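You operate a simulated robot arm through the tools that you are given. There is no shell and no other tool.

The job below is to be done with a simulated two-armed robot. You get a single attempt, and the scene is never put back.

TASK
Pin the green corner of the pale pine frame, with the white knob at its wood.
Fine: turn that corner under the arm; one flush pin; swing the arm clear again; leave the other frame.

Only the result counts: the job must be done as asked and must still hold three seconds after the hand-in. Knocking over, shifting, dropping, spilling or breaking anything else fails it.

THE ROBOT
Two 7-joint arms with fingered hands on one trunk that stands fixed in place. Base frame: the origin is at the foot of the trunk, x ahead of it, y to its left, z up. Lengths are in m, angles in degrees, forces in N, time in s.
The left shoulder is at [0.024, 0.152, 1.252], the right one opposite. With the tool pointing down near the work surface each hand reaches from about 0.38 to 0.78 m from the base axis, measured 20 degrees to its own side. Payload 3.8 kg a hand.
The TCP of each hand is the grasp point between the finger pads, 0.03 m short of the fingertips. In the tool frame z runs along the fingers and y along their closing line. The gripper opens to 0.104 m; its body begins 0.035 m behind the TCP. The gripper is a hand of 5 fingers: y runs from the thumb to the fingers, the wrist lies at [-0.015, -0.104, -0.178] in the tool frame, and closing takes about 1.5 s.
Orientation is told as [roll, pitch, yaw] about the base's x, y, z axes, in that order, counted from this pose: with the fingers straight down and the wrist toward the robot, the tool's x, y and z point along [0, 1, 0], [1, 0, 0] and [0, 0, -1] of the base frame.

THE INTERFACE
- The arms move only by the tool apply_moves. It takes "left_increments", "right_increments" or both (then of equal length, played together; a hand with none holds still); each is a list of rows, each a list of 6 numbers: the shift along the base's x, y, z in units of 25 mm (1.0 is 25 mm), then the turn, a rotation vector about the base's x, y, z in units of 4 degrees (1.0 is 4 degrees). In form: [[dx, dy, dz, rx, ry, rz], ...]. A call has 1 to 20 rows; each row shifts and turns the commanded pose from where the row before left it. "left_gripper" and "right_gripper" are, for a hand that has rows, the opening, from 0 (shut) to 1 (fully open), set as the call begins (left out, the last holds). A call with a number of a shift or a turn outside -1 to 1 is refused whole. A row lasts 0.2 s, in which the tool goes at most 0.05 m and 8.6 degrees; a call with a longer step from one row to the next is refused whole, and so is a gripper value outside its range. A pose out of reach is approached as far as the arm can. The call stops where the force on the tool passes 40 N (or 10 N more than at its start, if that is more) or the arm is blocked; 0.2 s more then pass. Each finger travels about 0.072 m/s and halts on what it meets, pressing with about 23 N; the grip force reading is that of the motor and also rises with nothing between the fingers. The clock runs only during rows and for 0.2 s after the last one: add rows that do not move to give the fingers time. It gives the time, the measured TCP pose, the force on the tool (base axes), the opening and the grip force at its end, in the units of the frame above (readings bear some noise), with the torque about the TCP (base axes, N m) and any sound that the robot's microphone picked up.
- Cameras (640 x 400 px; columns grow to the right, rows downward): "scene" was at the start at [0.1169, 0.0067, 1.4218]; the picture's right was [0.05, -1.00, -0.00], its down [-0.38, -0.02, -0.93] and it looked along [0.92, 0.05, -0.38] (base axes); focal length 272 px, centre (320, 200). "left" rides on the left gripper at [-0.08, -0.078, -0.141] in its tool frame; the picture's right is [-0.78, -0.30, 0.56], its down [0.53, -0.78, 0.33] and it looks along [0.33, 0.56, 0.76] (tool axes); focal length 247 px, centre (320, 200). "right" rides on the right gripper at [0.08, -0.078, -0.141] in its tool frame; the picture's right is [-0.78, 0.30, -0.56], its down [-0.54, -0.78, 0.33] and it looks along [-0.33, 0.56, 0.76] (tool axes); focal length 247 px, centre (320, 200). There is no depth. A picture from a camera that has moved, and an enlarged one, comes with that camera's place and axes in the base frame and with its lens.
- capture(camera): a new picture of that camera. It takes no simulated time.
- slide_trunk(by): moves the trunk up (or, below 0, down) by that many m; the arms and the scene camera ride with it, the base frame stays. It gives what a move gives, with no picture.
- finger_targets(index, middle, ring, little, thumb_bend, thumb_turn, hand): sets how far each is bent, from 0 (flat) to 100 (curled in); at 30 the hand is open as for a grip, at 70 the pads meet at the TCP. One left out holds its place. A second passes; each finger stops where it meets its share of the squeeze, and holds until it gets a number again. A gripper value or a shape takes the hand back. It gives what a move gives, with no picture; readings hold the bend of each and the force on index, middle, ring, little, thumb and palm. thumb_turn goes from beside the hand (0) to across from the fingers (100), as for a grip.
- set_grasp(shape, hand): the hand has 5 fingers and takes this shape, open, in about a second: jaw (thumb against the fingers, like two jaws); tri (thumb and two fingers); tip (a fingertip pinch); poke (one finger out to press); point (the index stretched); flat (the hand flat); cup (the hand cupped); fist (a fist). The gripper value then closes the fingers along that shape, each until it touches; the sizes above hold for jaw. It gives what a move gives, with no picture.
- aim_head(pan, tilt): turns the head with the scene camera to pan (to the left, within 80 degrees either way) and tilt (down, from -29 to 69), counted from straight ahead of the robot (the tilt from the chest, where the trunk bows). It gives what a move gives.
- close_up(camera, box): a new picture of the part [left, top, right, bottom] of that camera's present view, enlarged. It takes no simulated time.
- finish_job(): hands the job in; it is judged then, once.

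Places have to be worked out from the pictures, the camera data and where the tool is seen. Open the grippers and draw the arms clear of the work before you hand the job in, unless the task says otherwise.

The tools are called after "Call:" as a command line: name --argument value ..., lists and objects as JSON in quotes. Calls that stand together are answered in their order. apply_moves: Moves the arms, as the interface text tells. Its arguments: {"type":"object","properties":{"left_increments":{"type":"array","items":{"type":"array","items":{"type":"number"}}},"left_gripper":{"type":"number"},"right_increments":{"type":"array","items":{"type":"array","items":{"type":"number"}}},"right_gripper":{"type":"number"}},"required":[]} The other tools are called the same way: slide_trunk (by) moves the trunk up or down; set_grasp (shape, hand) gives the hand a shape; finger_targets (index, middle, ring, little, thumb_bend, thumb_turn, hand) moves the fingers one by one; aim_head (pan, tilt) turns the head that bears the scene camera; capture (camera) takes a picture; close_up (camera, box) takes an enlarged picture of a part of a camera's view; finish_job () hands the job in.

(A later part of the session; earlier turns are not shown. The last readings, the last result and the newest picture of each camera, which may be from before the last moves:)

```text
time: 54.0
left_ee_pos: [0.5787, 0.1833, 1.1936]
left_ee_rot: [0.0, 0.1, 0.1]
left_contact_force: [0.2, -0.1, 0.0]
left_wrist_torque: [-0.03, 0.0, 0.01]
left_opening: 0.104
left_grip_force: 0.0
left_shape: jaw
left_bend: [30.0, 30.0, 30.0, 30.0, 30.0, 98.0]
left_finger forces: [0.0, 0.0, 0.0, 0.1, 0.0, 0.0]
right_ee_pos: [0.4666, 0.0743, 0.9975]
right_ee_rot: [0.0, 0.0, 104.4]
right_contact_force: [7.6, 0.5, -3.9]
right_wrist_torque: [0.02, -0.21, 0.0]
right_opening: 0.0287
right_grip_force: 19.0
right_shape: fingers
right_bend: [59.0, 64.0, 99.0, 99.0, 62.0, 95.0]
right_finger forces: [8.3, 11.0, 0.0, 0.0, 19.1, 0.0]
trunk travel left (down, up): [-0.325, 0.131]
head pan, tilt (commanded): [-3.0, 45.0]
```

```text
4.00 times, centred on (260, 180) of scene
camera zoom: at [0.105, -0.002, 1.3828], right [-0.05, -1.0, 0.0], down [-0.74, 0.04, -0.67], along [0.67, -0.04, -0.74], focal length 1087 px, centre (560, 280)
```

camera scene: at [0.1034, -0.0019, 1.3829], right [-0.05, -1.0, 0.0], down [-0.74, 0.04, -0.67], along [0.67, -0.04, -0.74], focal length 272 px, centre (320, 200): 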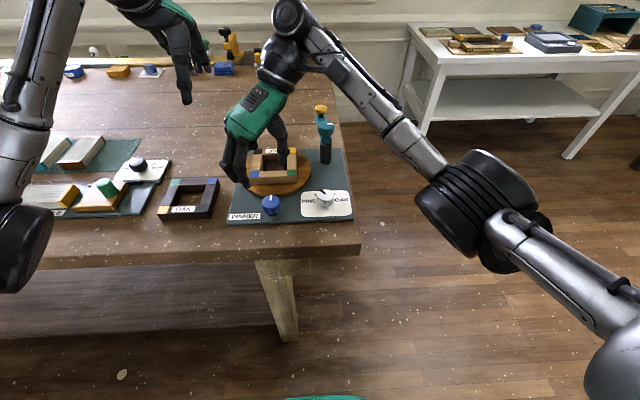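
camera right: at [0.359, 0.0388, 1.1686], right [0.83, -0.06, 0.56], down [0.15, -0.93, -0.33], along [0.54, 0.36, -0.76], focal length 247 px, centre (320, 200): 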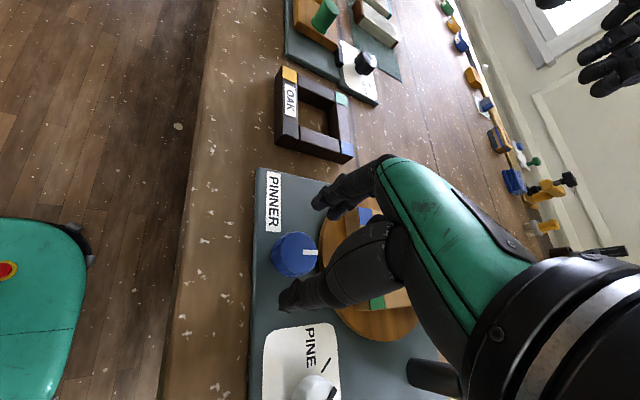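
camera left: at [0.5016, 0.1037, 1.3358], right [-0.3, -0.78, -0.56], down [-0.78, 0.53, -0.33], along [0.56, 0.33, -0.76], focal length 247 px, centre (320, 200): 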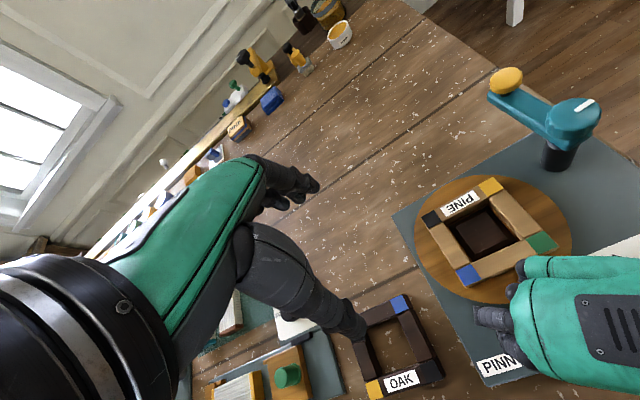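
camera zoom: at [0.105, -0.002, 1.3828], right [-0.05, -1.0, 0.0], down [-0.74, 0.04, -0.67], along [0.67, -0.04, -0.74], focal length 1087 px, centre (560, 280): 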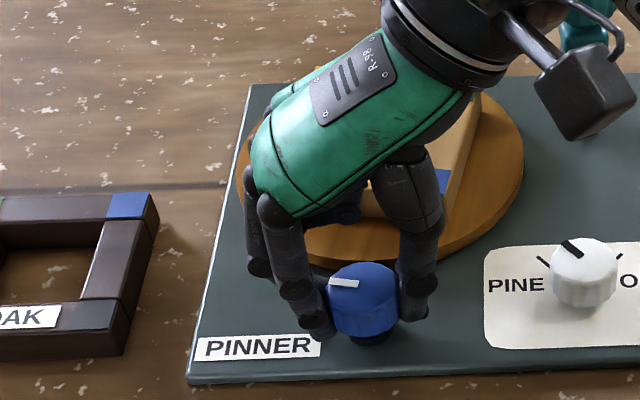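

The frame has turned about 80°, judging by its diagonals. I turn 10.5° more to bring green to -45°, where the arm should land.

Call:
apply_moves --right_increments '[[0, 0, 0, 0, 0, 0.65], [0, 0, 0, 0, 0, 0.65], [0, 0, 0, 0, 0, 0.65], [0, 0, 0, 0, 0, 0.65], [0, 0, 0, 0, 0, 0]]'

Call:
close_up --camera "left" --box '[410, 160, 580, 310]'

```text
time: 55.2
left_ee_pos: [0.5782, 0.1852, 1.1947]
left_ee_rot: [0.0, 0.1, 0.0]
left_contact_force: [0.8, 0.9, 0.6]
left_wrist_torque: [0.03, 0.01, -0.01]
left_opening: 0.1042
left_grip_force: 0.0
left_shape: jaw
left_bend: [30.0, 30.0, 30.0, 30.0, 30.0, 98.0]
left_finger forces: [0.0, 0.0, 0.0, 0.0, 0.0, 0.1]
right_ee_pos: [0.4649, 0.0753, 0.9979]
right_ee_rot: [0.1, 0.0, 114.9]
right_contact_force: [5.0, 3.1, -6.3]
right_wrist_torque: [0.16, -0.17, -0.02]
right_opening: 0.0285
right_grip_force: 19.1
right_shape: fingers
right_bend: [58.0, 64.0, 99.0, 99.0, 63.0, 95.0]
right_finger forces: [8.7, 11.3, 0.0, 0.0, 17.8, 0.0]
trunk travel left (down, up): [-0.325, 0.131]
head pan, tilt (commanded): [-3.0, 45.0]
```

```text
2.67 times, centred on (495, 235) of left
camera zoom: at [0.5032, 0.1046, 1.335], right [-0.3, -0.78, -0.56], down [-0.78, 0.53, -0.33], along [0.55, 0.33, -0.76], focal length 659 px, centre (-147, 107)
```

zoom: 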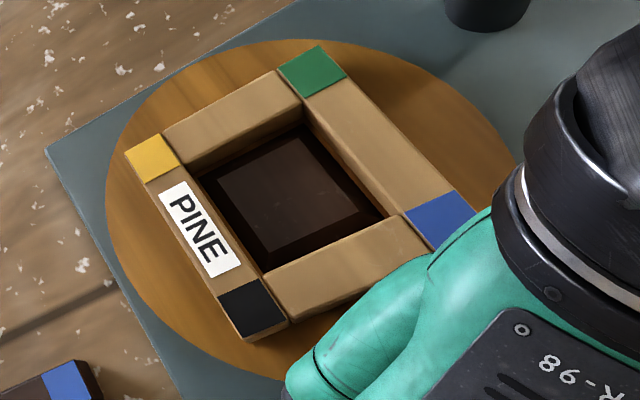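

The diagonals read -45.0° and 44.9°, so the green corner sits at about (0.624, 0.032), the place for the arm. I let go of the knob.

Call:
finger_targets --hand "right" --index 44 --middle 44 --thumb_bend 47

Call:
apply_moves --right_increments '[[0, 0, 0.4, 0, 0, 0], [0, 0, 0.6, 0, 0, 0], [0, 0, 0.8, 0, 0, 0], [0, 0, 0.8, 0, 0, 0], [0, 0, 0.8, 0, 0, 0], [0, 0, 0.8, 0, 0, 0], [0, 0, 0.8, 0, 0, 0]]'

Call:
capture --camera "left"

Call:
close_up --camera "left" --box '[410, 160, 580, 310]'

Call:
capture --camera "scene"

```text
time: 56.2
left_ee_pos: [0.5776, 0.185, 1.1945]
left_ee_rot: [0.0, 0.0, 0.0]
left_contact_force: [-0.2, -0.4, -1.4]
left_wrist_torque: [-0.05, 0.03, -0.01]
left_opening: 0.104
left_grip_force: 0.1
left_shape: jaw
left_bend: [30.0, 30.0, 30.0, 30.0, 30.0, 98.0]
left_finger forces: [0.0, 0.1, 0.0, 0.1, 0.0, 0.0]
right_ee_pos: [0.4641, 0.0742, 0.9975]
right_ee_rot: [0.0, 0.0, 114.8]
right_contact_force: [-0.8, 0.3, 0.0]
right_wrist_torque: [0.02, -0.03, -0.01]
right_opening: 0.0634
right_grip_force: 0.1
right_shape: fingers
right_bend: [44.0, 44.0, 99.0, 99.0, 47.0, 97.0]
right_finger forces: [0.1, 0.0, 0.0, 0.0, 0.0, 0.0]
trunk travel left (down, up): [-0.325, 0.131]
head pan, tilt (commanded): [-3.0, 45.0]
```

```text
time: 57.8
left_ee_pos: [0.5775, 0.1829, 1.196]
left_ee_rot: [0.1, 0.0, 0.0]
left_contact_force: [0.1, 0.1, -0.6]
left_wrist_torque: [0.0, 0.01, -0.05]
left_opening: 0.1037
left_grip_force: 0.0
left_shape: jaw
left_bend: [30.0, 30.0, 30.0, 30.0, 30.0, 98.0]
left_finger forces: [0.1, 0.0, 0.1, 0.0, 0.0, 0.0]
right_ee_pos: [0.4653, 0.0748, 1.1227]
right_ee_rot: [0.0, 0.1, 114.8]
right_contact_force: [0.6, 0.0, 0.0]
right_wrist_torque: [0.03, -0.03, 0.0]
right_opening: 0.0633
right_grip_force: 0.1
right_shape: fingers
right_bend: [44.0, 44.0, 99.0, 99.0, 47.0, 97.0]
right_finger forces: [0.0, 0.1, 0.0, 0.0, 0.1, 0.0]
trunk travel left (down, up): [-0.325, 0.131]
head pan, tilt (commanded): [-3.0, 45.0]
```

```text
taken
camera left: at [0.5014, 0.1039, 1.3359], right [-0.3, -0.78, -0.56], down [-0.78, 0.53, -0.33], along [0.56, 0.33, -0.76], focal length 247 px, centre (320, 200)
```

left: 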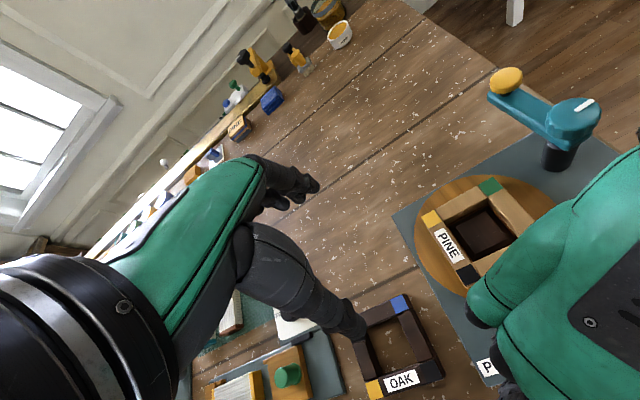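

```text
2.67 times, centred on (495, 235) of left
camera zoom: at [0.5014, 0.1039, 1.3359], right [-0.3, -0.78, -0.56], down [-0.78, 0.53, -0.33], along [0.56, 0.33, -0.76], focal length 659 px, centre (-147, 107)
```

zoom: 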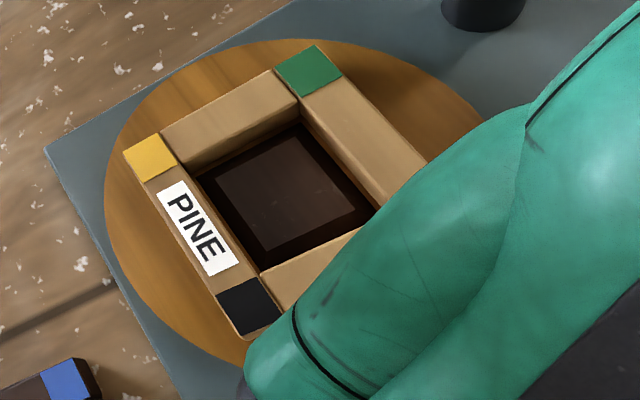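

```text
taken
camera scene: at [0.1031, -0.002, 1.3829], right [-0.05, -1.0, 0.0], down [-0.74, 0.04, -0.67], along [0.67, -0.04, -0.74], focal length 272 px, centre (320, 200)
```

scene: 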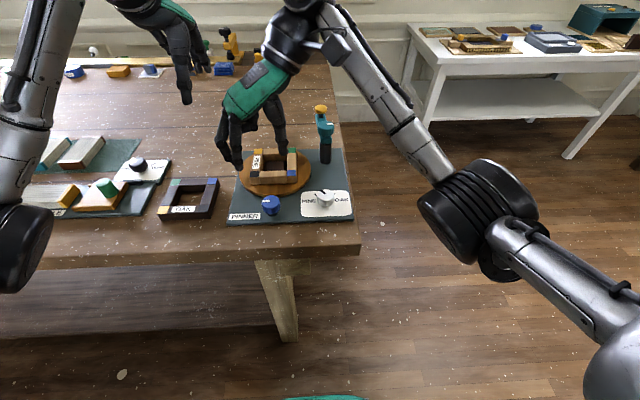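

The green corner holds at (0.6235, 0.0316). Before going to the teal knob I enlarge the arm in the left view to refine its position.

Call:
close_up --camera "left" --box '[470, 40, 630, 200]'

Call:
close_up --camera "scene" --box '[290, 90, 350, 180]'

```text
2.50 times, centred on (550, 120) of left
camera zoom: at [0.5014, 0.1039, 1.3359], right [-0.3, -0.78, -0.56], down [-0.78, 0.53, -0.33], along [0.56, 0.33, -0.76], focal length 617 px, centre (-255, 400)
```

zoom: 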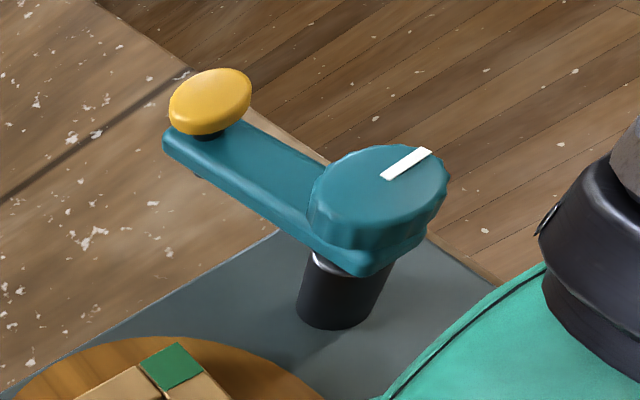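

```text
4.44 times, centred on (320, 135) of scene
camera zoom: at [0.1031, -0.002, 1.3829], right [-0.05, -1.0, 0.0], down [-0.74, 0.04, -0.67], along [0.67, -0.04, -0.74], focal length 1207 px, centre (320, 489)
```

zoom: 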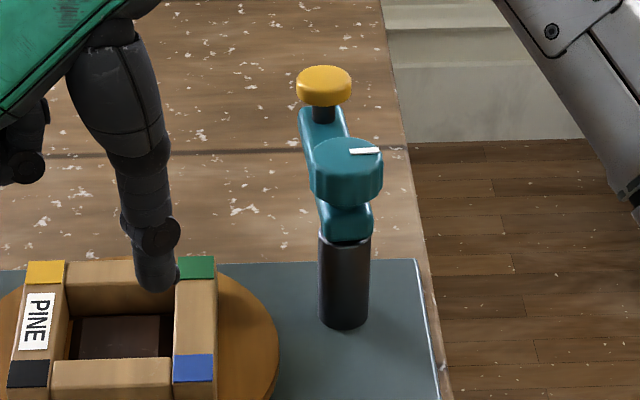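

Refined: teal knob at about (0.6195, -0.043, 1.055), yellow cap at (0.699, -0.037, 1.052), arm 0.08 m long. I bring the right hand high over the teal knob, yawing back to about 51°.

Call:
apply_moves --right_increments '[[0, 0, 0.8, 0, 0, -0.88], [0.363, -0.277, 0, 0, 0, -0.88], [0.363, -0.277, 0, 0, 0, -0.88], [0.363, -0.277, 0, 0, 0, -0.88], [0.363, -0.277, 0, 0, 0, -0.88], [0.363, -0.277, 0, 0, 0, -0.88], [0.363, -0.277, 0, 0, 0, -0.88], [0.363, -0.277, 0, 0, 0, -0.88], [0.363, -0.277, 0, 0, 0, -0.88], [0.363, -0.277, 0, 0, 0, -0.88], [0.363, -0.277, 0, 0, 0, -0.88], [0.363, -0.277, 0, 0, 0, -0.88], [0.363, -0.277, 0, 0, 0, -0.88], [0.363, -0.277, 0, 0, 0, -0.88], [0.363, -0.277, 0, 0, 0, -0.88], [0.363, -0.277, 0, 0, 0, -0.88], [0.363, -0.277, 0, 0, 0, -0.88], [0.363, -0.277, 0, 0, 0, -0.88]]'

Call:
capture --camera "left"

Call:
capture --camera "scene"

Call:
capture --camera "right"

```text
time: 61.6
left_ee_pos: [0.5778, 0.1845, 1.1953]
left_ee_rot: [0.0, 0.0, -0.1]
left_contact_force: [0.0, -0.4, 0.2]
left_wrist_torque: [0.01, -0.03, 0.01]
left_opening: 0.1036
left_grip_force: 0.1
left_shape: jaw
left_bend: [30.0, 30.0, 30.0, 30.0, 30.0, 98.0]
left_finger forces: [0.1, 0.0, 0.1, 0.1, 0.0, 0.2]
right_ee_pos: [0.6202, -0.0437, 1.143]
right_ee_rot: [0.0, -0.1, 51.4]
right_contact_force: [-0.5, 0.3, 0.3]
right_wrist_torque: [0.02, -0.01, 0.02]
right_opening: 0.0629
right_grip_force: 0.1
right_shape: fingers
right_bend: [44.0, 44.0, 99.0, 99.0, 47.0, 97.0]
right_finger forces: [0.1, 0.0, 0.0, 0.0, 0.1, 0.1]
trunk travel left (down, up): [-0.325, 0.131]
head pan, tilt (commanded): [-3.0, 45.0]
```

```text
taken
camera left: at [0.5017, 0.1037, 1.3357], right [-0.3, -0.78, -0.56], down [-0.78, 0.53, -0.33], along [0.56, 0.33, -0.76], focal length 247 px, centre (320, 200)
```

left: 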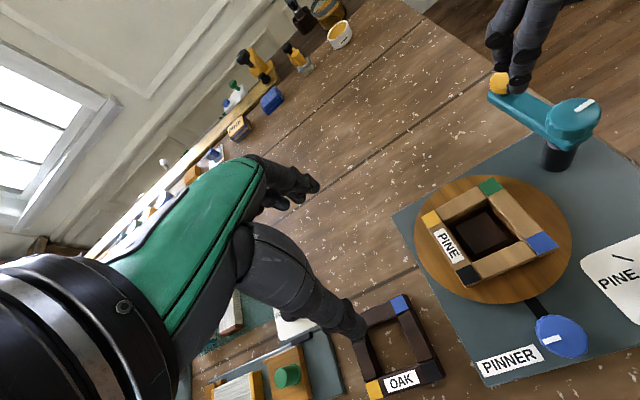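

```text
taken
camera scene: at [0.1035, -0.0023, 1.3829], right [-0.05, -1.0, 0.0], down [-0.74, 0.04, -0.67], along [0.67, -0.04, -0.74], focal length 272 px, centre (320, 200)
```

scene: 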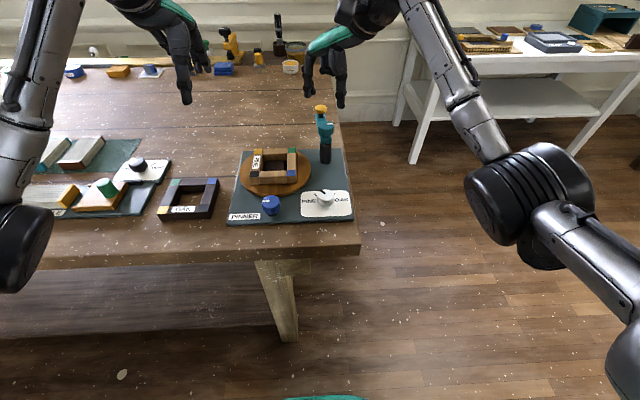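

```text
taken
camera right: at [0.5096, -0.0543, 1.2842], right [0.79, -0.25, 0.56], down [-0.07, -0.94, -0.33], along [0.61, 0.23, -0.76], focal length 247 px, centre (320, 200)
```

right: 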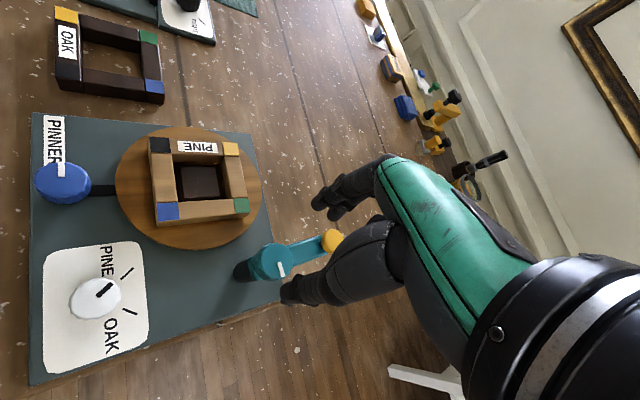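

From the right camera the green tile lies 0.0806 m from the pivot, exactly the arm's length, so the arm should stand at about 88–90°. I lower the hand toward the teal knob, first to z 1.10.

Call:
apply_moves --right_increments '[[-0.03, 0, -0.43, 0, 0, 0], [-0.03, 0, -0.43, 0, 0, 0], [0, 0, -0.43, 0, 0, 0], [0, 0, -0.43, 0, 0, 0]]'

Call:
close_up --camera "left" --box '[450, 20, 640, 200]'

Call:
close_up --camera "scene" --box '[280, 60, 370, 170]'

Call:
close_up --camera "right" --box '[220, 140, 420, 340]'

```text
time: 62.6
left_ee_pos: [0.5767, 0.1832, 1.1956]
left_ee_rot: [0.0, 0.1, 0.0]
left_contact_force: [0.1, -0.1, 0.2]
left_wrist_torque: [0.01, 0.01, 0.0]
left_opening: 0.1037
left_grip_force: 0.0
left_shape: jaw
left_bend: [30.0, 30.0, 30.0, 30.0, 30.0, 98.0]
left_finger forces: [0.0, 0.0, 0.1, 0.0, 0.0, 0.0]
right_ee_pos: [0.6173, -0.0435, 1.0996]
right_ee_rot: [-0.1, -0.1, 51.5]
right_contact_force: [-0.3, -0.1, -0.2]
right_wrist_torque: [-0.04, -0.02, 0.03]
right_opening: 0.0634
right_grip_force: 0.0
right_shape: fingers
right_bend: [44.0, 44.0, 99.0, 99.0, 47.0, 97.0]
right_finger forces: [0.0, 0.0, 0.0, 0.0, 0.0, 0.0]
trunk travel left (down, up): [-0.325, 0.131]
head pan, tilt (commanded): [-3.0, 45.0]
```

```text
2.22 times, centred on (545, 110) of left
camera zoom: at [0.5017, 0.1037, 1.3357], right [-0.3, -0.78, -0.56], down [-0.78, 0.53, -0.33], along [0.56, 0.33, -0.76], focal length 549 px, centre (-180, 400)
```

zoom: 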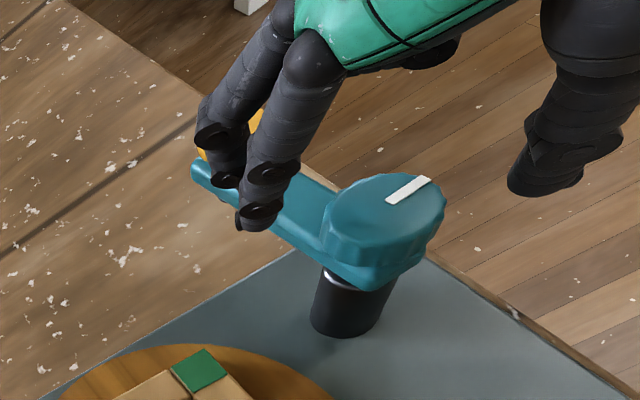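

```text
3.64 times, centred on (325, 115) of scene
camera zoom: at [0.1034, -0.0023, 1.3829], right [-0.05, -1.0, 0.0], down [-0.74, 0.04, -0.67], along [0.67, -0.04, -0.74], focal length 988 px, centre (302, 509)
```

zoom: 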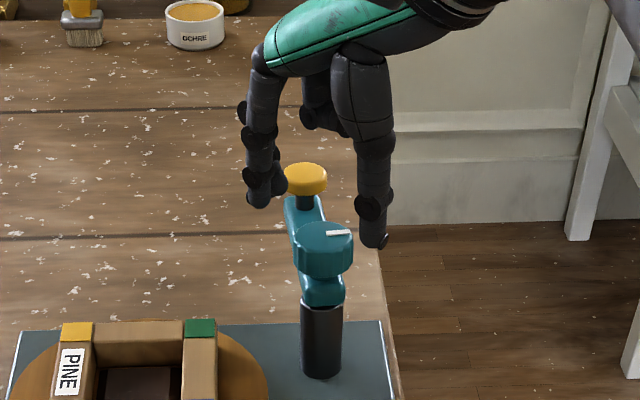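

```text
2.00 times, centred on (320, 240) of right
camera zoom: at [0.508, -0.0543, 1.2411], right [0.79, -0.25, 0.56], down [-0.07, -0.94, -0.33], along [0.61, 0.23, -0.76], focal length 494 px, centre (320, 120)
```

zoom: 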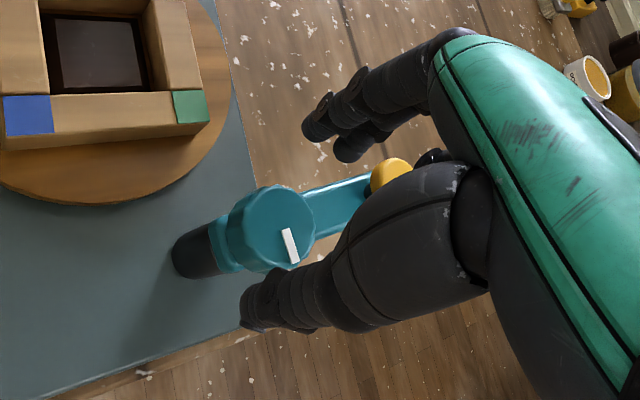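

The fingertips clear the yellow cap by about 1.5 cm in plan, and the curled fingers stay above it. I lower the last 3 cm to z 1.07.

Call:
apply_moves --right_increments '[[0.02, 0, -0.3, 0, 0, 0], [0.02, 0, -0.3, 0, 0, 0], [0, 0, -0.3, 0, 0, 0], [0, 0, -0.3, 0, 0, 0]]'

Call:
close_up --camera "left" --box '[450, 20, 640, 200]'

Call:
close_up --camera "right" --box '[220, 140, 420, 340]'

Call:
close_up --camera "scene" --box '[280, 60, 370, 170]'

```text
time: 63.6
left_ee_pos: [0.578, 0.1843, 1.1938]
left_ee_rot: [0.0, 0.0, 0.0]
left_contact_force: [0.1, 0.0, -0.1]
left_wrist_torque: [0.03, -0.05, -0.01]
left_opening: 0.1035
left_grip_force: 0.0
left_shape: jaw
left_bend: [30.0, 30.0, 30.0, 30.0, 30.0, 98.0]
left_finger forces: [0.0, 0.1, 0.0, 0.0, 0.0, 0.0]
right_ee_pos: [0.6188, -0.0431, 1.0691]
right_ee_rot: [0.0, 0.1, 51.5]
right_contact_force: [-0.8, -0.1, 0.7]
right_wrist_torque: [0.02, -0.01, 0.01]
right_opening: 0.0634
right_grip_force: 0.1
right_shape: fingers
right_bend: [44.0, 44.0, 99.0, 99.0, 47.0, 97.0]
right_finger forces: [0.0, 0.0, 0.0, 0.0, 0.0, 0.1]
trunk travel left (down, up): [-0.325, 0.131]
head pan, tilt (commanded): [-3.0, 45.0]
```

```text
2.22 times, centred on (545, 110) of left
camera zoom: at [0.5016, 0.1037, 1.3357], right [-0.3, -0.78, -0.56], down [-0.78, 0.53, -0.33], along [0.56, 0.33, -0.76], focal length 549 px, centre (-180, 400)
```

zoom: 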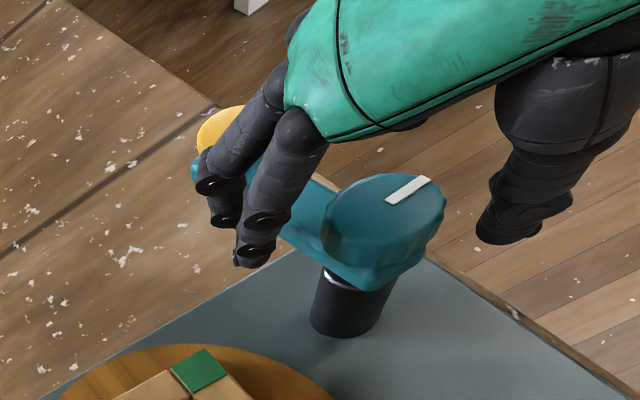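

```text
2.00 times, centred on (320, 240) of right
camera zoom: at [0.5078, -0.0537, 1.2109], right [0.79, -0.25, 0.56], down [-0.07, -0.94, -0.33], along [0.61, 0.23, -0.76], focal length 494 px, centre (320, 120)
```

zoom: 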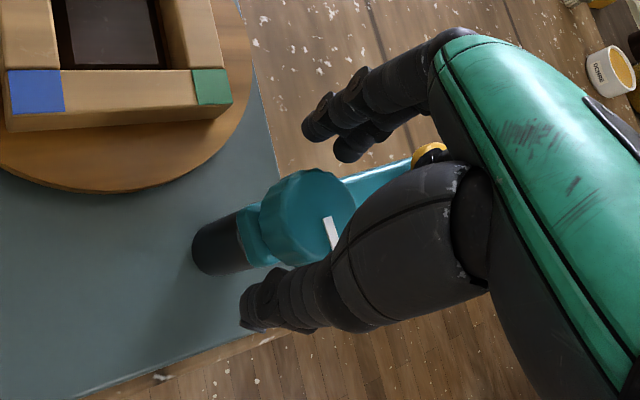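

```text
3.64 times, centred on (325, 115) of scene
camera zoom: at [0.1034, -0.0023, 1.3829], right [-0.05, -1.0, 0.0], down [-0.74, 0.04, -0.67], along [0.67, -0.04, -0.74], focal length 988 px, centre (302, 509)
```

zoom: 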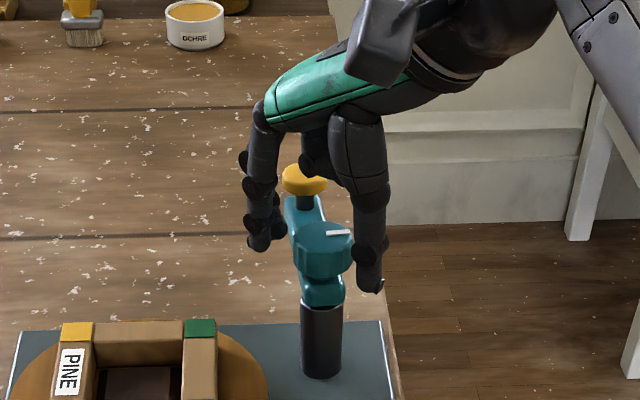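

The teal knob sits between thumb and fingers with no contact forces. I close on it.

Call:
finger_targets --hand "right" --index 76 --middle 76 --thumb_bend 80

Call:
close_up --camera "left" --box '[450, 20, 640, 200]'

Call:
close_up --camera "right" --box '[220, 140, 420, 340]'

Call:
close_up --camera "scene" --box '[280, 60, 370, 170]'

```text
time: 64.6
left_ee_pos: [0.5774, 0.1833, 1.1938]
left_ee_rot: [0.0, 0.1, 0.1]
left_contact_force: [0.3, -0.5, 0.5]
left_wrist_torque: [0.01, 0.01, 0.0]
left_opening: 0.1034
left_grip_force: 0.1
left_shape: jaw
left_bend: [30.0, 30.0, 30.0, 30.0, 30.0, 98.0]
left_finger forces: [0.1, 0.0, 0.0, 0.0, 0.1, 0.0]
right_ee_pos: [0.6192, -0.0431, 1.0697]
right_ee_rot: [-0.1, 0.1, 51.4]
right_contact_force: [-1.8, -2.3, -3.1]
right_wrist_torque: [0.0, -0.02, 0.14]
right_opening: 0.0265
right_grip_force: 16.6
right_shape: fingers
right_bend: [60.0, 62.0, 99.0, 99.0, 61.0, 96.0]
right_finger forces: [8.2, 8.1, 0.1, 0.0, 16.5, 0.1]
trunk travel left (down, up): [-0.325, 0.131]
head pan, tilt (commanded): [-3.0, 45.0]
```

```text
2.22 times, centred on (545, 110) of left
camera zoom: at [0.5018, 0.1032, 1.3357], right [-0.3, -0.78, -0.56], down [-0.78, 0.53, -0.33], along [0.56, 0.33, -0.76], focal length 549 px, centre (-180, 400)
```

zoom: 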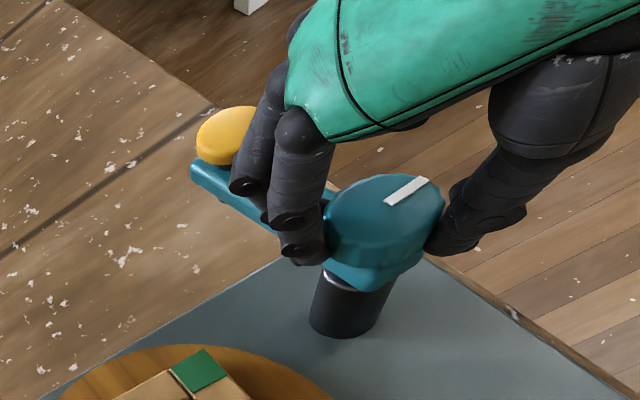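

```text
2.00 times, centred on (320, 240) of right
camera zoom: at [0.508, -0.0544, 1.2108], right [0.79, -0.25, 0.56], down [-0.07, -0.94, -0.33], along [0.61, 0.23, -0.76], focal length 494 px, centre (320, 120)
```

zoom: 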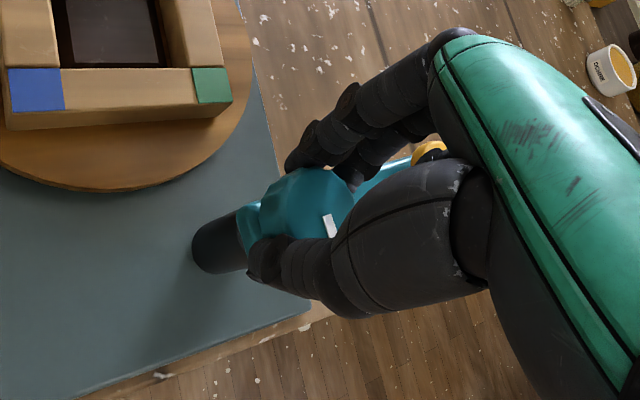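

```text
3.64 times, centred on (325, 115) of scene
camera zoom: at [0.1035, -0.0028, 1.3829], right [-0.05, -1.0, 0.0], down [-0.74, 0.04, -0.67], along [0.67, -0.04, -0.74], focal length 988 px, centre (302, 509)
```

zoom: 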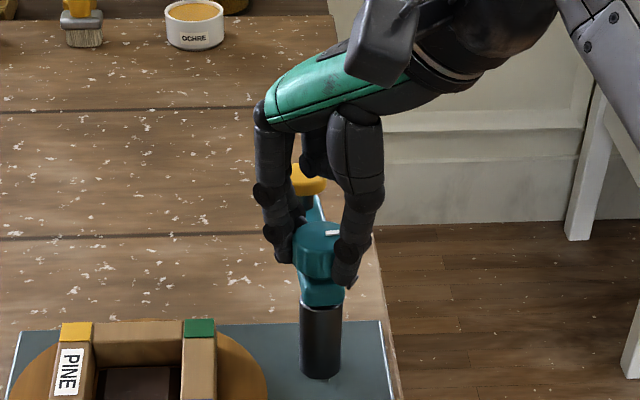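

The knob is gripped evenly. I turn 40° counter-clockwise and see whether the arm follows.

Call:
apply_moves --right_increments '[[0, 0, 0, 0, 0, 0.8], [0, 0, 0, 0, 0, 0.8], [0, 0, 0, 0, 0, 0.8], [0, 0, 0, 0, 0, 0.8], [0, 0, 0, 0, 0, 0.8], [0, 0, 0, 0, 0, 0.8], [0, 0, 0, 0, 0, 0.8], [0, 0, 0, 0, 0, 0.8], [0, 0, 0, 0, 0, 0.8], [0, 0, 0, 0, 0, 0.8], [0, 0, 0, 0, 0, 0.8], [0, 0, 0, 0, 0, 0.8]]'

Call:
capture --camera "left"

Call:
close_up --camera "scene" --box '[260, 60, 370, 200]'

```text
time: 67.2
left_ee_pos: [0.579, 0.1831, 1.1948]
left_ee_rot: [-0.1, 0.1, 0.0]
left_contact_force: [-0.3, -0.5, -0.2]
left_wrist_torque: [0.0, -0.01, 0.01]
left_opening: 0.1038
left_grip_force: 0.1
left_shape: jaw
left_bend: [30.0, 30.0, 30.0, 30.0, 30.0, 98.0]
left_finger forces: [0.0, 0.1, 0.0, 0.0, 0.0, 0.1]
right_ee_pos: [0.6202, -0.0439, 1.0687]
right_ee_rot: [0.0, 0.0, 90.0]
right_contact_force: [3.6, -4.5, -4.9]
right_wrist_torque: [-0.08, -0.15, -0.03]
right_opening: 0.0264
right_grip_force: 18.5
right_shape: fingers
right_bend: [60.0, 63.0, 99.0, 99.0, 63.0, 94.0]
right_finger forces: [7.6, 9.0, 0.0, 0.1, 19.5, 0.1]
trunk travel left (down, up): [-0.325, 0.131]
head pan, tilt (commanded): [-3.0, 45.0]
```

```text
taken
camera left: at [0.5033, 0.1028, 1.3351], right [-0.3, -0.78, -0.56], down [-0.78, 0.54, -0.33], along [0.55, 0.33, -0.76], focal length 247 px, centre (320, 200)
```

left: 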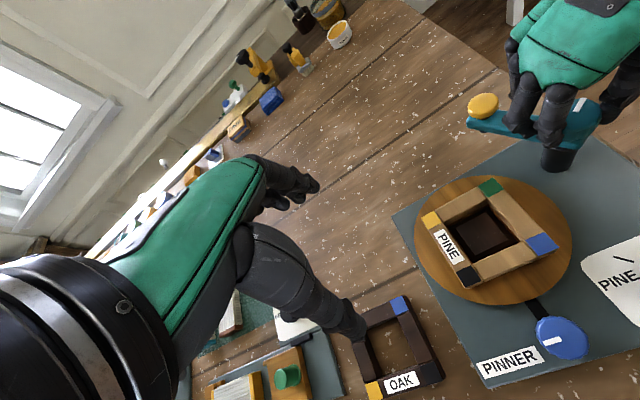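

```text
2.86 times, centred on (315, 130) of scene
camera zoom: at [0.1051, -0.0032, 1.3827], right [-0.05, -1.0, 0.0], down [-0.74, 0.04, -0.67], along [0.67, -0.04, -0.74], focal length 776 px, centre (334, 400)
```

zoom: 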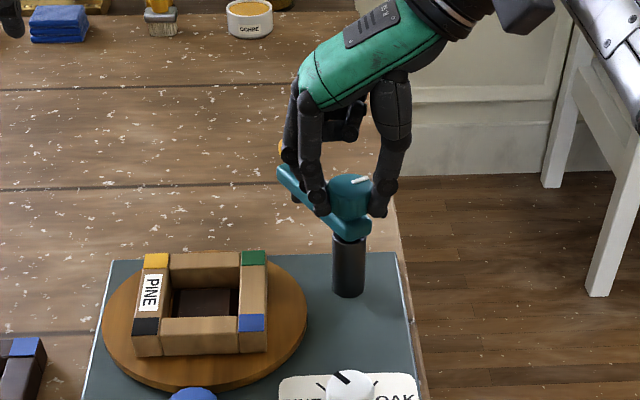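

The arm follows (now around 33°). I carry on another 40°.

Call:
apply_moves --right_increments '[[0, 0, 0, 0, 0, 0.8], [0, 0, 0, 0, 0, 0.8], [0, 0, 0, 0, 0, 0.8], [0, 0, 0, 0, 0, 0.8], [0, 0, 0, 0, 0, 0.8], [0, 0, 0, 0, 0, 0.8], [0, 0, 0, 0, 0, 0.8], [0, 0, 0, 0, 0, 0.8], [0, 0, 0, 0, 0, 0.8], [0, 0, 0, 0, 0, 0.8], [0, 0, 0, 0, 0, 0.8], [0, 0, 0, 0, 0, 0.8]]'

Call:
capture --camera "left"

Call:
close_up --camera "left" --box '[440, 80, 640, 260]'

Call:
close_up --camera "scene" --box '[260, 60, 370, 200]'

```text
time: 69.8
left_ee_pos: [0.5771, 0.1848, 1.1945]
left_ee_rot: [0.0, 0.0, 0.0]
left_contact_force: [0.0, 0.0, 0.2]
left_wrist_torque: [0.01, 0.04, -0.01]
left_opening: 0.1037
left_grip_force: 0.2
left_shape: jaw
left_bend: [30.0, 30.0, 30.0, 30.0, 30.0, 98.0]
left_finger forces: [0.0, 0.1, 0.1, 0.1, 0.1, 0.0]
right_ee_pos: [0.5649, -0.07, 1.0646]
right_ee_rot: [0.1, 0.0, 128.3]
right_contact_force: [-0.7, -0.1, -0.3]
right_wrist_torque: [0.01, -0.01, 0.0]
right_opening: 0.0001
right_grip_force: 0.1
right_shape: fingers
right_bend: [67.0, 71.0, 99.0, 99.0, 76.0, 96.0]
right_finger forces: [0.0, 0.0, 0.0, 0.0, 0.0, 0.1]
right hand out of reach, approached as far as the arm can: row 2, 3, 4, 5, 6, 7, 8, 9, 10, 11, 12
trunk travel left (down, up): [-0.325, 0.131]
head pan, tilt (commanded): [-3.0, 45.0]
```

```text
taken
camera left: at [0.5016, 0.1039, 1.3358], right [-0.3, -0.78, -0.56], down [-0.78, 0.53, -0.33], along [0.56, 0.33, -0.76], focal length 247 px, centre (320, 200)
```

left: 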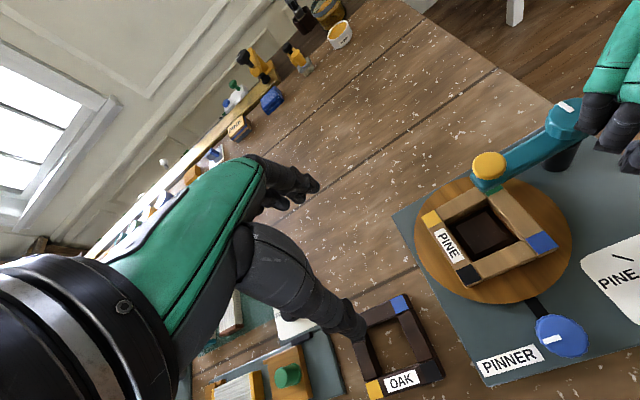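

```text
2.22 times, centred on (540, 170) of left
camera zoom: at [0.5016, 0.1039, 1.3358], right [-0.3, -0.78, -0.56], down [-0.78, 0.53, -0.33], along [0.56, 0.33, -0.76], focal length 549 px, centre (-169, 267)
```

zoom: 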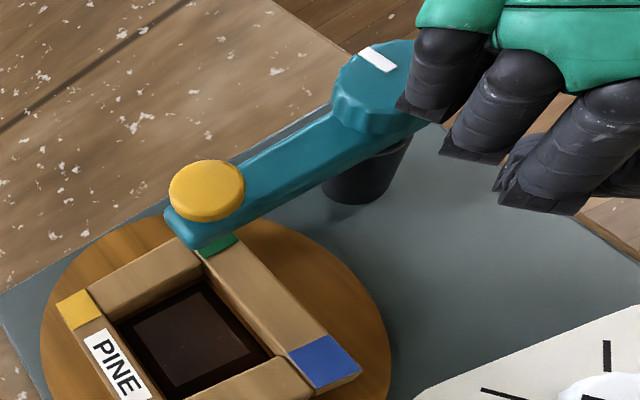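

```text
2.86 times, centred on (315, 130) of scene
camera zoom: at [0.1033, -0.0021, 1.3829], right [-0.05, -1.0, 0.0], down [-0.74, 0.04, -0.67], along [0.67, -0.04, -0.74], focal length 776 px, centre (334, 400)
```

zoom: 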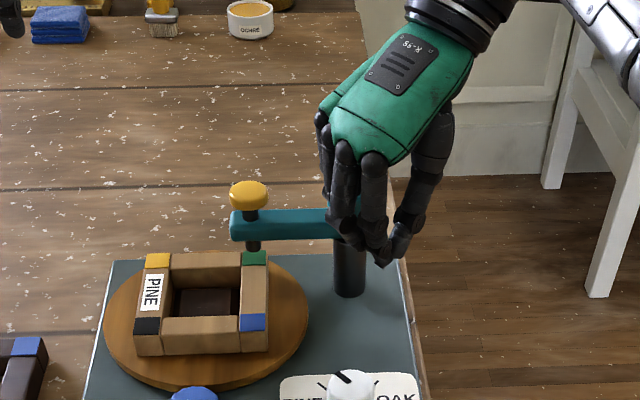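

The far end of that turn was out of reach and the hand slid off the knob, but the arm swung on and now stands at about 88°, its yellow cap over the green corner at about (0.621, 0.034). I back the hand away toward -x and -y, away from the knob, before anything else.

Call:
apply_moves --right_increments '[[-1, -0.5, 0, 0, 0, 0], [-1, -0.5, 0, 0, 0, 0], [-1, -0.5, 0, 0, 0, 0], [-1, -0.5, 0, 0, 0, 0]]'

Call:
capture --camera "left"

Call:
capture --camera "scene"

```text
time: 70.8
left_ee_pos: [0.577, 0.1829, 1.1956]
left_ee_rot: [0.0, 0.0, 0.0]
left_contact_force: [0.0, 0.1, 0.4]
left_wrist_torque: [-0.01, 0.0, 0.0]
left_opening: 0.1036
left_grip_force: 0.0
left_shape: jaw
left_bend: [30.0, 30.0, 30.0, 30.0, 30.0, 98.0]
left_finger forces: [0.1, 0.0, 0.0, 0.0, 0.0, 0.0]
right_ee_pos: [0.4641, -0.1203, 1.0638]
right_ee_rot: [0.0, 0.0, 128.3]
right_contact_force: [0.7, 0.1, 0.1]
right_wrist_torque: [-0.01, 0.0, -0.01]
right_opening: 0.0003
right_grip_force: 0.0
right_shape: fingers
right_bend: [67.0, 71.0, 99.0, 99.0, 76.0, 96.0]
right_finger forces: [0.1, 0.0, 0.0, 0.0, 0.0, 0.0]
trunk travel left (down, up): [-0.325, 0.131]
head pan, tilt (commanded): [-3.0, 45.0]
```

```text
taken
camera left: at [0.5009, 0.1025, 1.3362], right [-0.3, -0.78, -0.56], down [-0.78, 0.54, -0.33], along [0.56, 0.33, -0.76], focal length 247 px, centre (320, 200)
```

left: 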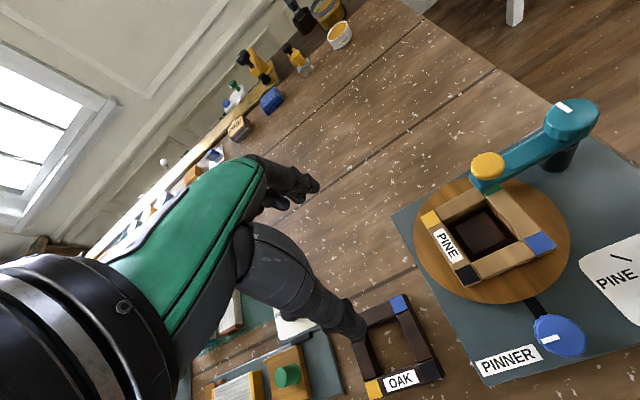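

```text
taken
camera scene: at [0.1026, -0.0036, 1.383], right [-0.05, -1.0, 0.0], down [-0.74, 0.04, -0.67], along [0.67, -0.04, -0.74], focal length 272 px, centre (320, 200)
```

scene: 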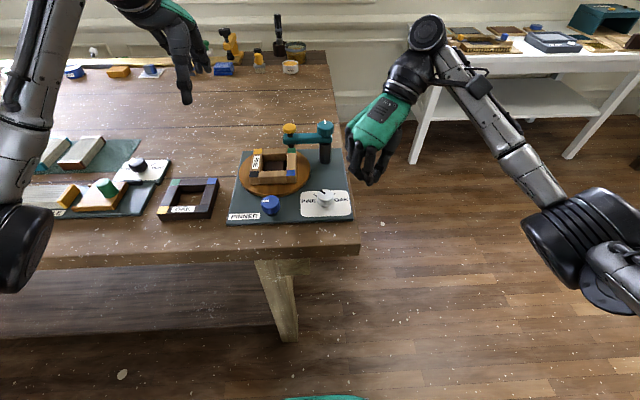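

The hand is clear and nothing was disturbed. I enlarge the arm over the green corner from both cameras to check the alignment.

Call:
close_up --camera "scene" --box '[265, 105, 345, 195]'

Call:
close_up --camera "left" --box '[440, 80, 620, 240]'

Call:
close_up --camera "left" --box '[460, 140, 530, 210]'

Call:
capture --camera "right"

```text
4.44 times, centred on (305, 150) of scene
camera zoom: at [0.1026, -0.0036, 1.383], right [-0.05, -1.0, 0.0], down [-0.74, 0.04, -0.67], along [0.67, -0.04, -0.74], focal length 1207 px, centre (387, 422)
```

zoom: 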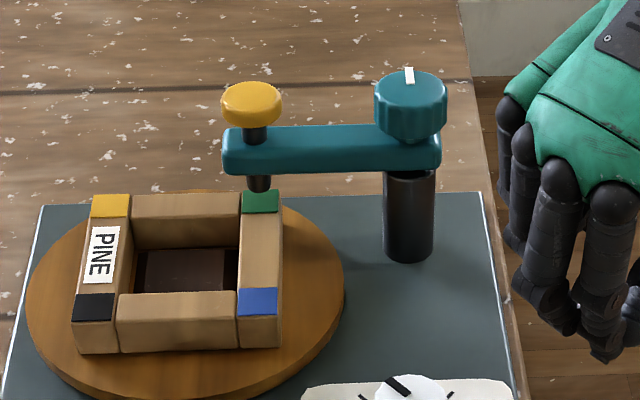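

```text
2.50 times, centred on (530, 160) of left
camera zoom: at [0.5009, 0.1025, 1.3362], right [-0.3, -0.78, -0.56], down [-0.78, 0.54, -0.33], along [0.56, 0.33, -0.76], focal length 617 px, centre (-205, 300)
```

zoom: 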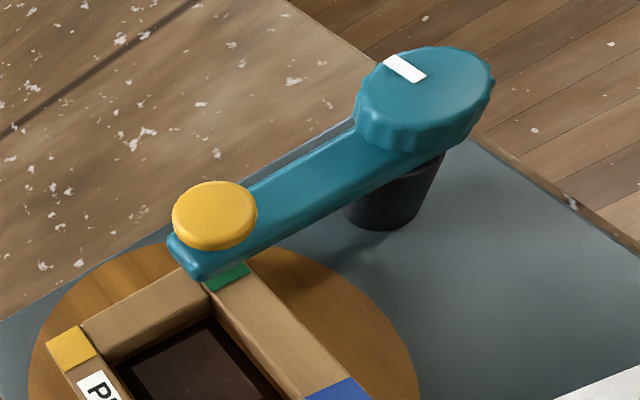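

```text
5.71 times, centred on (495, 175) of left
camera zoom: at [0.5009, 0.1025, 1.3362], right [-0.3, -0.78, -0.56], down [-0.78, 0.54, -0.33], along [0.56, 0.33, -0.76], focal length 1411 px, centre (-680, 343)
```

zoom: 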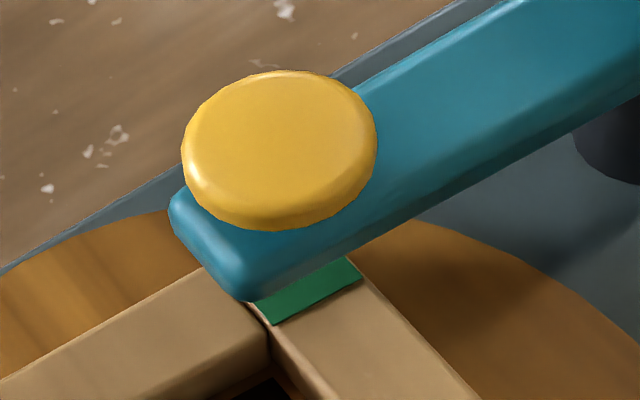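

```text
taken
camera right: at [0.4502, -0.2305, 1.2062], right [0.43, 0.71, 0.56], down [0.9, -0.28, -0.33], along [-0.08, 0.64, -0.76], focal length 247 px, centre (320, 200)
```

right: 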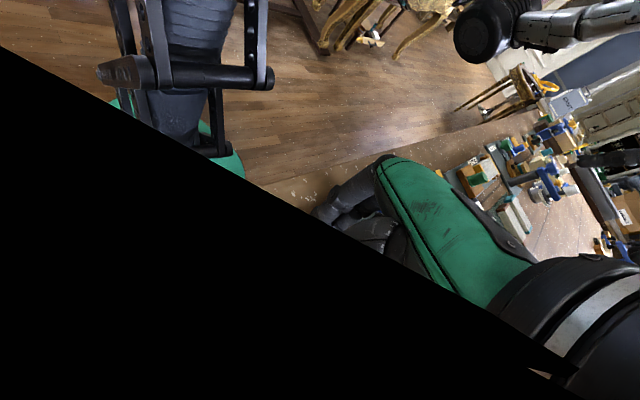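

The plunger rod hangs right over the green tile's centre (cap at about (0.620, 0.034), tile at (0.622, 0.034)) with a gap of under 1 cm. Next I raise the right hand and turn it back to shape it for pressing.

Call:
apply_moves --right_increments '[[0, 0, 0.5, 0, 0, -1], [0, 0, 0.5, 0, 0, -1], [0, 0, 0.5, 0, 0, -1], [0, 0, 0.5, 0, 0, -1], [0, 0, 0.5, 0, 0, -1], [0, 0, 0.5, 0, 0, -1], [0, 0, 0.5, 0, 0, -1], [0, 0, 0.5, 0, 0, -1], [0, 0, 0.5, 0, 0, -1], [0, 0, 0.5, 0, 0, -1], [0, 0, 0, 0, 0, -1], [0, 0, 0, 0, 0, -1], [0, 0, 0, 0, 0, -1], [0, 0, 0, 0, 0, -1], [0, 0, 0, 0, 0, -1], [0, 0, 0, 0, 0, -1], [0, 0, 0, 0, 0, -1], [0, 0, 0, 0, 0, -1], [0, 0, 0, 0, 0, -1], [0, 0, 0, 0, 0, -1]]'

Call:
set_grasp --hand "right" --shape "poke"

Call:
capture --camera "right"

Call:
capture --camera "scene"

Call:
capture --camera "left"

```text
time: 75.0
left_ee_pos: [0.5771, 0.1839, 1.195]
left_ee_rot: [0.0, 0.1, 0.0]
left_contact_force: [0.3, -0.5, -0.6]
left_wrist_torque: [-0.01, -0.01, 0.02]
left_opening: 0.1035
left_grip_force: 0.2
left_shape: jaw
left_bend: [30.0, 30.0, 30.0, 30.0, 30.0, 98.0]
left_finger forces: [0.1, 0.0, 0.1, 0.0, 0.0, 0.0]
right_ee_pos: [0.4648, -0.1194, 1.1894]
right_ee_rot: [-0.1, 0.0, 48.2]
right_contact_force: [0.2, -0.1, 0.0]
right_wrist_torque: [0.01, 0.0, 0.0]
right_opening: 0.0001
right_grip_force: 0.1
right_shape: fingers
right_bend: [67.0, 71.0, 99.0, 99.0, 76.0, 96.0]
right_finger forces: [0.0, 0.1, 0.1, 0.1, 0.0, 0.1]
trunk travel left (down, up): [-0.325, 0.131]
head pan, tilt (commanded): [-3.0, 45.0]
```

```text
time: 75.9
left_ee_pos: [0.5767, 0.1842, 1.1951]
left_ee_rot: [0.0, 0.0, 0.0]
left_contact_force: [-0.5, 0.5, -0.2]
left_wrist_torque: [-0.01, 0.02, 0.02]
left_opening: 0.1038
left_grip_force: 0.1
left_shape: jaw
left_bend: [30.0, 30.0, 30.0, 30.0, 30.0, 98.0]
left_finger forces: [0.0, 0.1, 0.1, 0.1, 0.1, 0.1]
right_ee_pos: [0.4653, -0.1198, 1.1882]
right_ee_rot: [0.0, 0.1, 48.2]
right_contact_force: [0.0, 0.1, 0.6]
right_wrist_torque: [-0.01, -0.01, -0.01]
right_opening: 0.0
right_grip_force: 0.3
right_shape: poke
right_bend: [70.0, 70.0, 99.0, 99.0, 100.0, 100.0]
right_finger forces: [0.1, 0.1, 0.1, 0.1, 0.1, 0.0]
trunk travel left (down, up): [-0.325, 0.131]
head pan, tilt (commanded): [-3.0, 45.0]
```

```text
taken
camera right: at [0.3539, -0.1245, 1.3306], right [0.78, -0.3, 0.56], down [-0.12, -0.94, -0.33], along [0.62, 0.19, -0.76], focal length 247 px, centre (320, 200)
```

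right: 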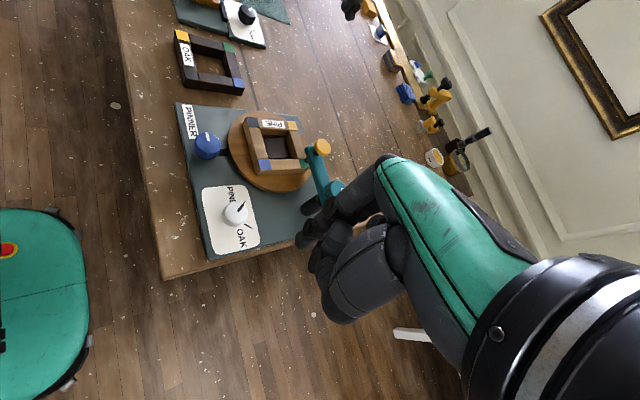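

```text
taken
camera scene: at [0.1033, -0.0023, 1.3829], right [-0.05, -1.0, 0.0], down [-0.74, 0.04, -0.67], along [0.67, -0.04, -0.74], focal length 272 px, centre (320, 200)
```

scene: 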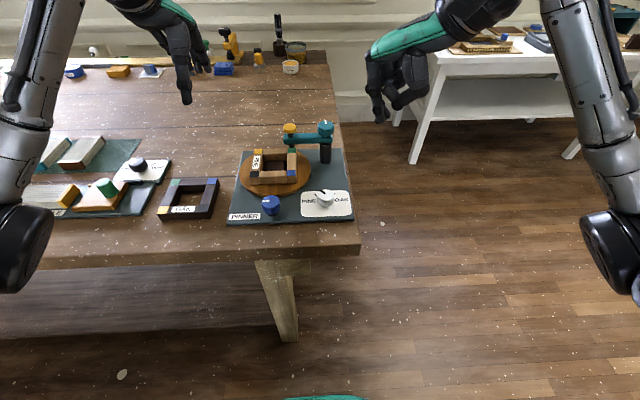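

```text
taken
camera left: at [0.5016, 0.1037, 1.3358], right [-0.3, -0.78, -0.56], down [-0.78, 0.53, -0.33], along [0.56, 0.33, -0.76], focal length 247 px, centre (320, 200)
```

left: 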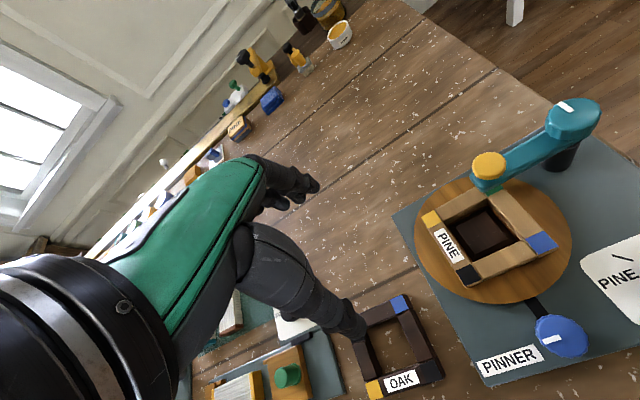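

In poke shape, index and middle are held at 70, so their tips should be on the TCP axis. I enlarge the hand to see where the tip really is.

Call:
close_up --camera "scene" --box '[340, 20, 460, 140]'

Call:
close_up --camera "right" --box '[260, 140, 420, 340]'

```text
3.33 times, centred on (400, 80) of scene
camera zoom: at [0.1033, -0.0023, 1.3829], right [-0.05, -1.0, 0.0], down [-0.74, 0.04, -0.67], along [0.67, -0.04, -0.74], focal length 906 px, centre (53, 600)
```

zoom: 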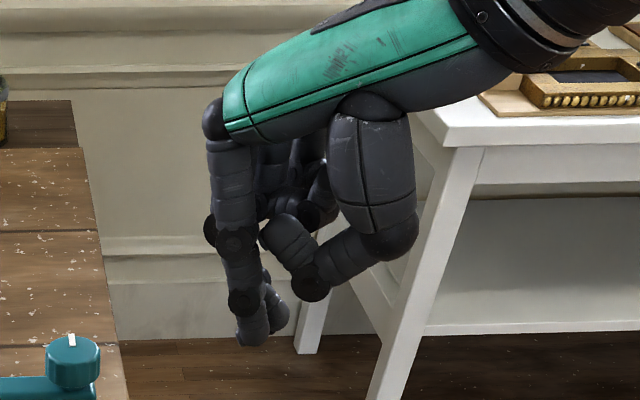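

```text
2.00 times, centred on (340, 240) of right
camera zoom: at [0.3539, -0.1245, 1.3306], right [0.78, -0.3, 0.56], down [-0.12, -0.94, -0.33], along [0.62, 0.19, -0.76], focal length 494 px, centre (280, 120)
```

zoom: 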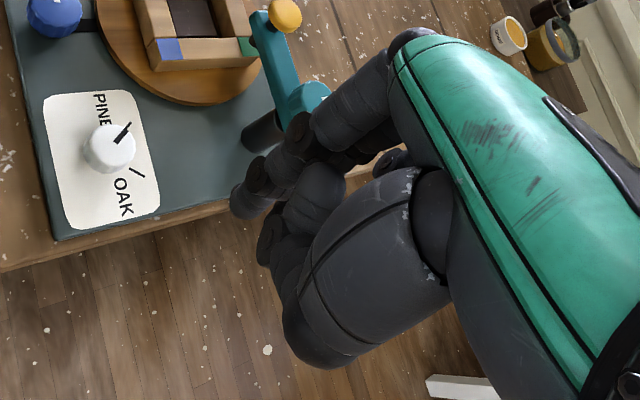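

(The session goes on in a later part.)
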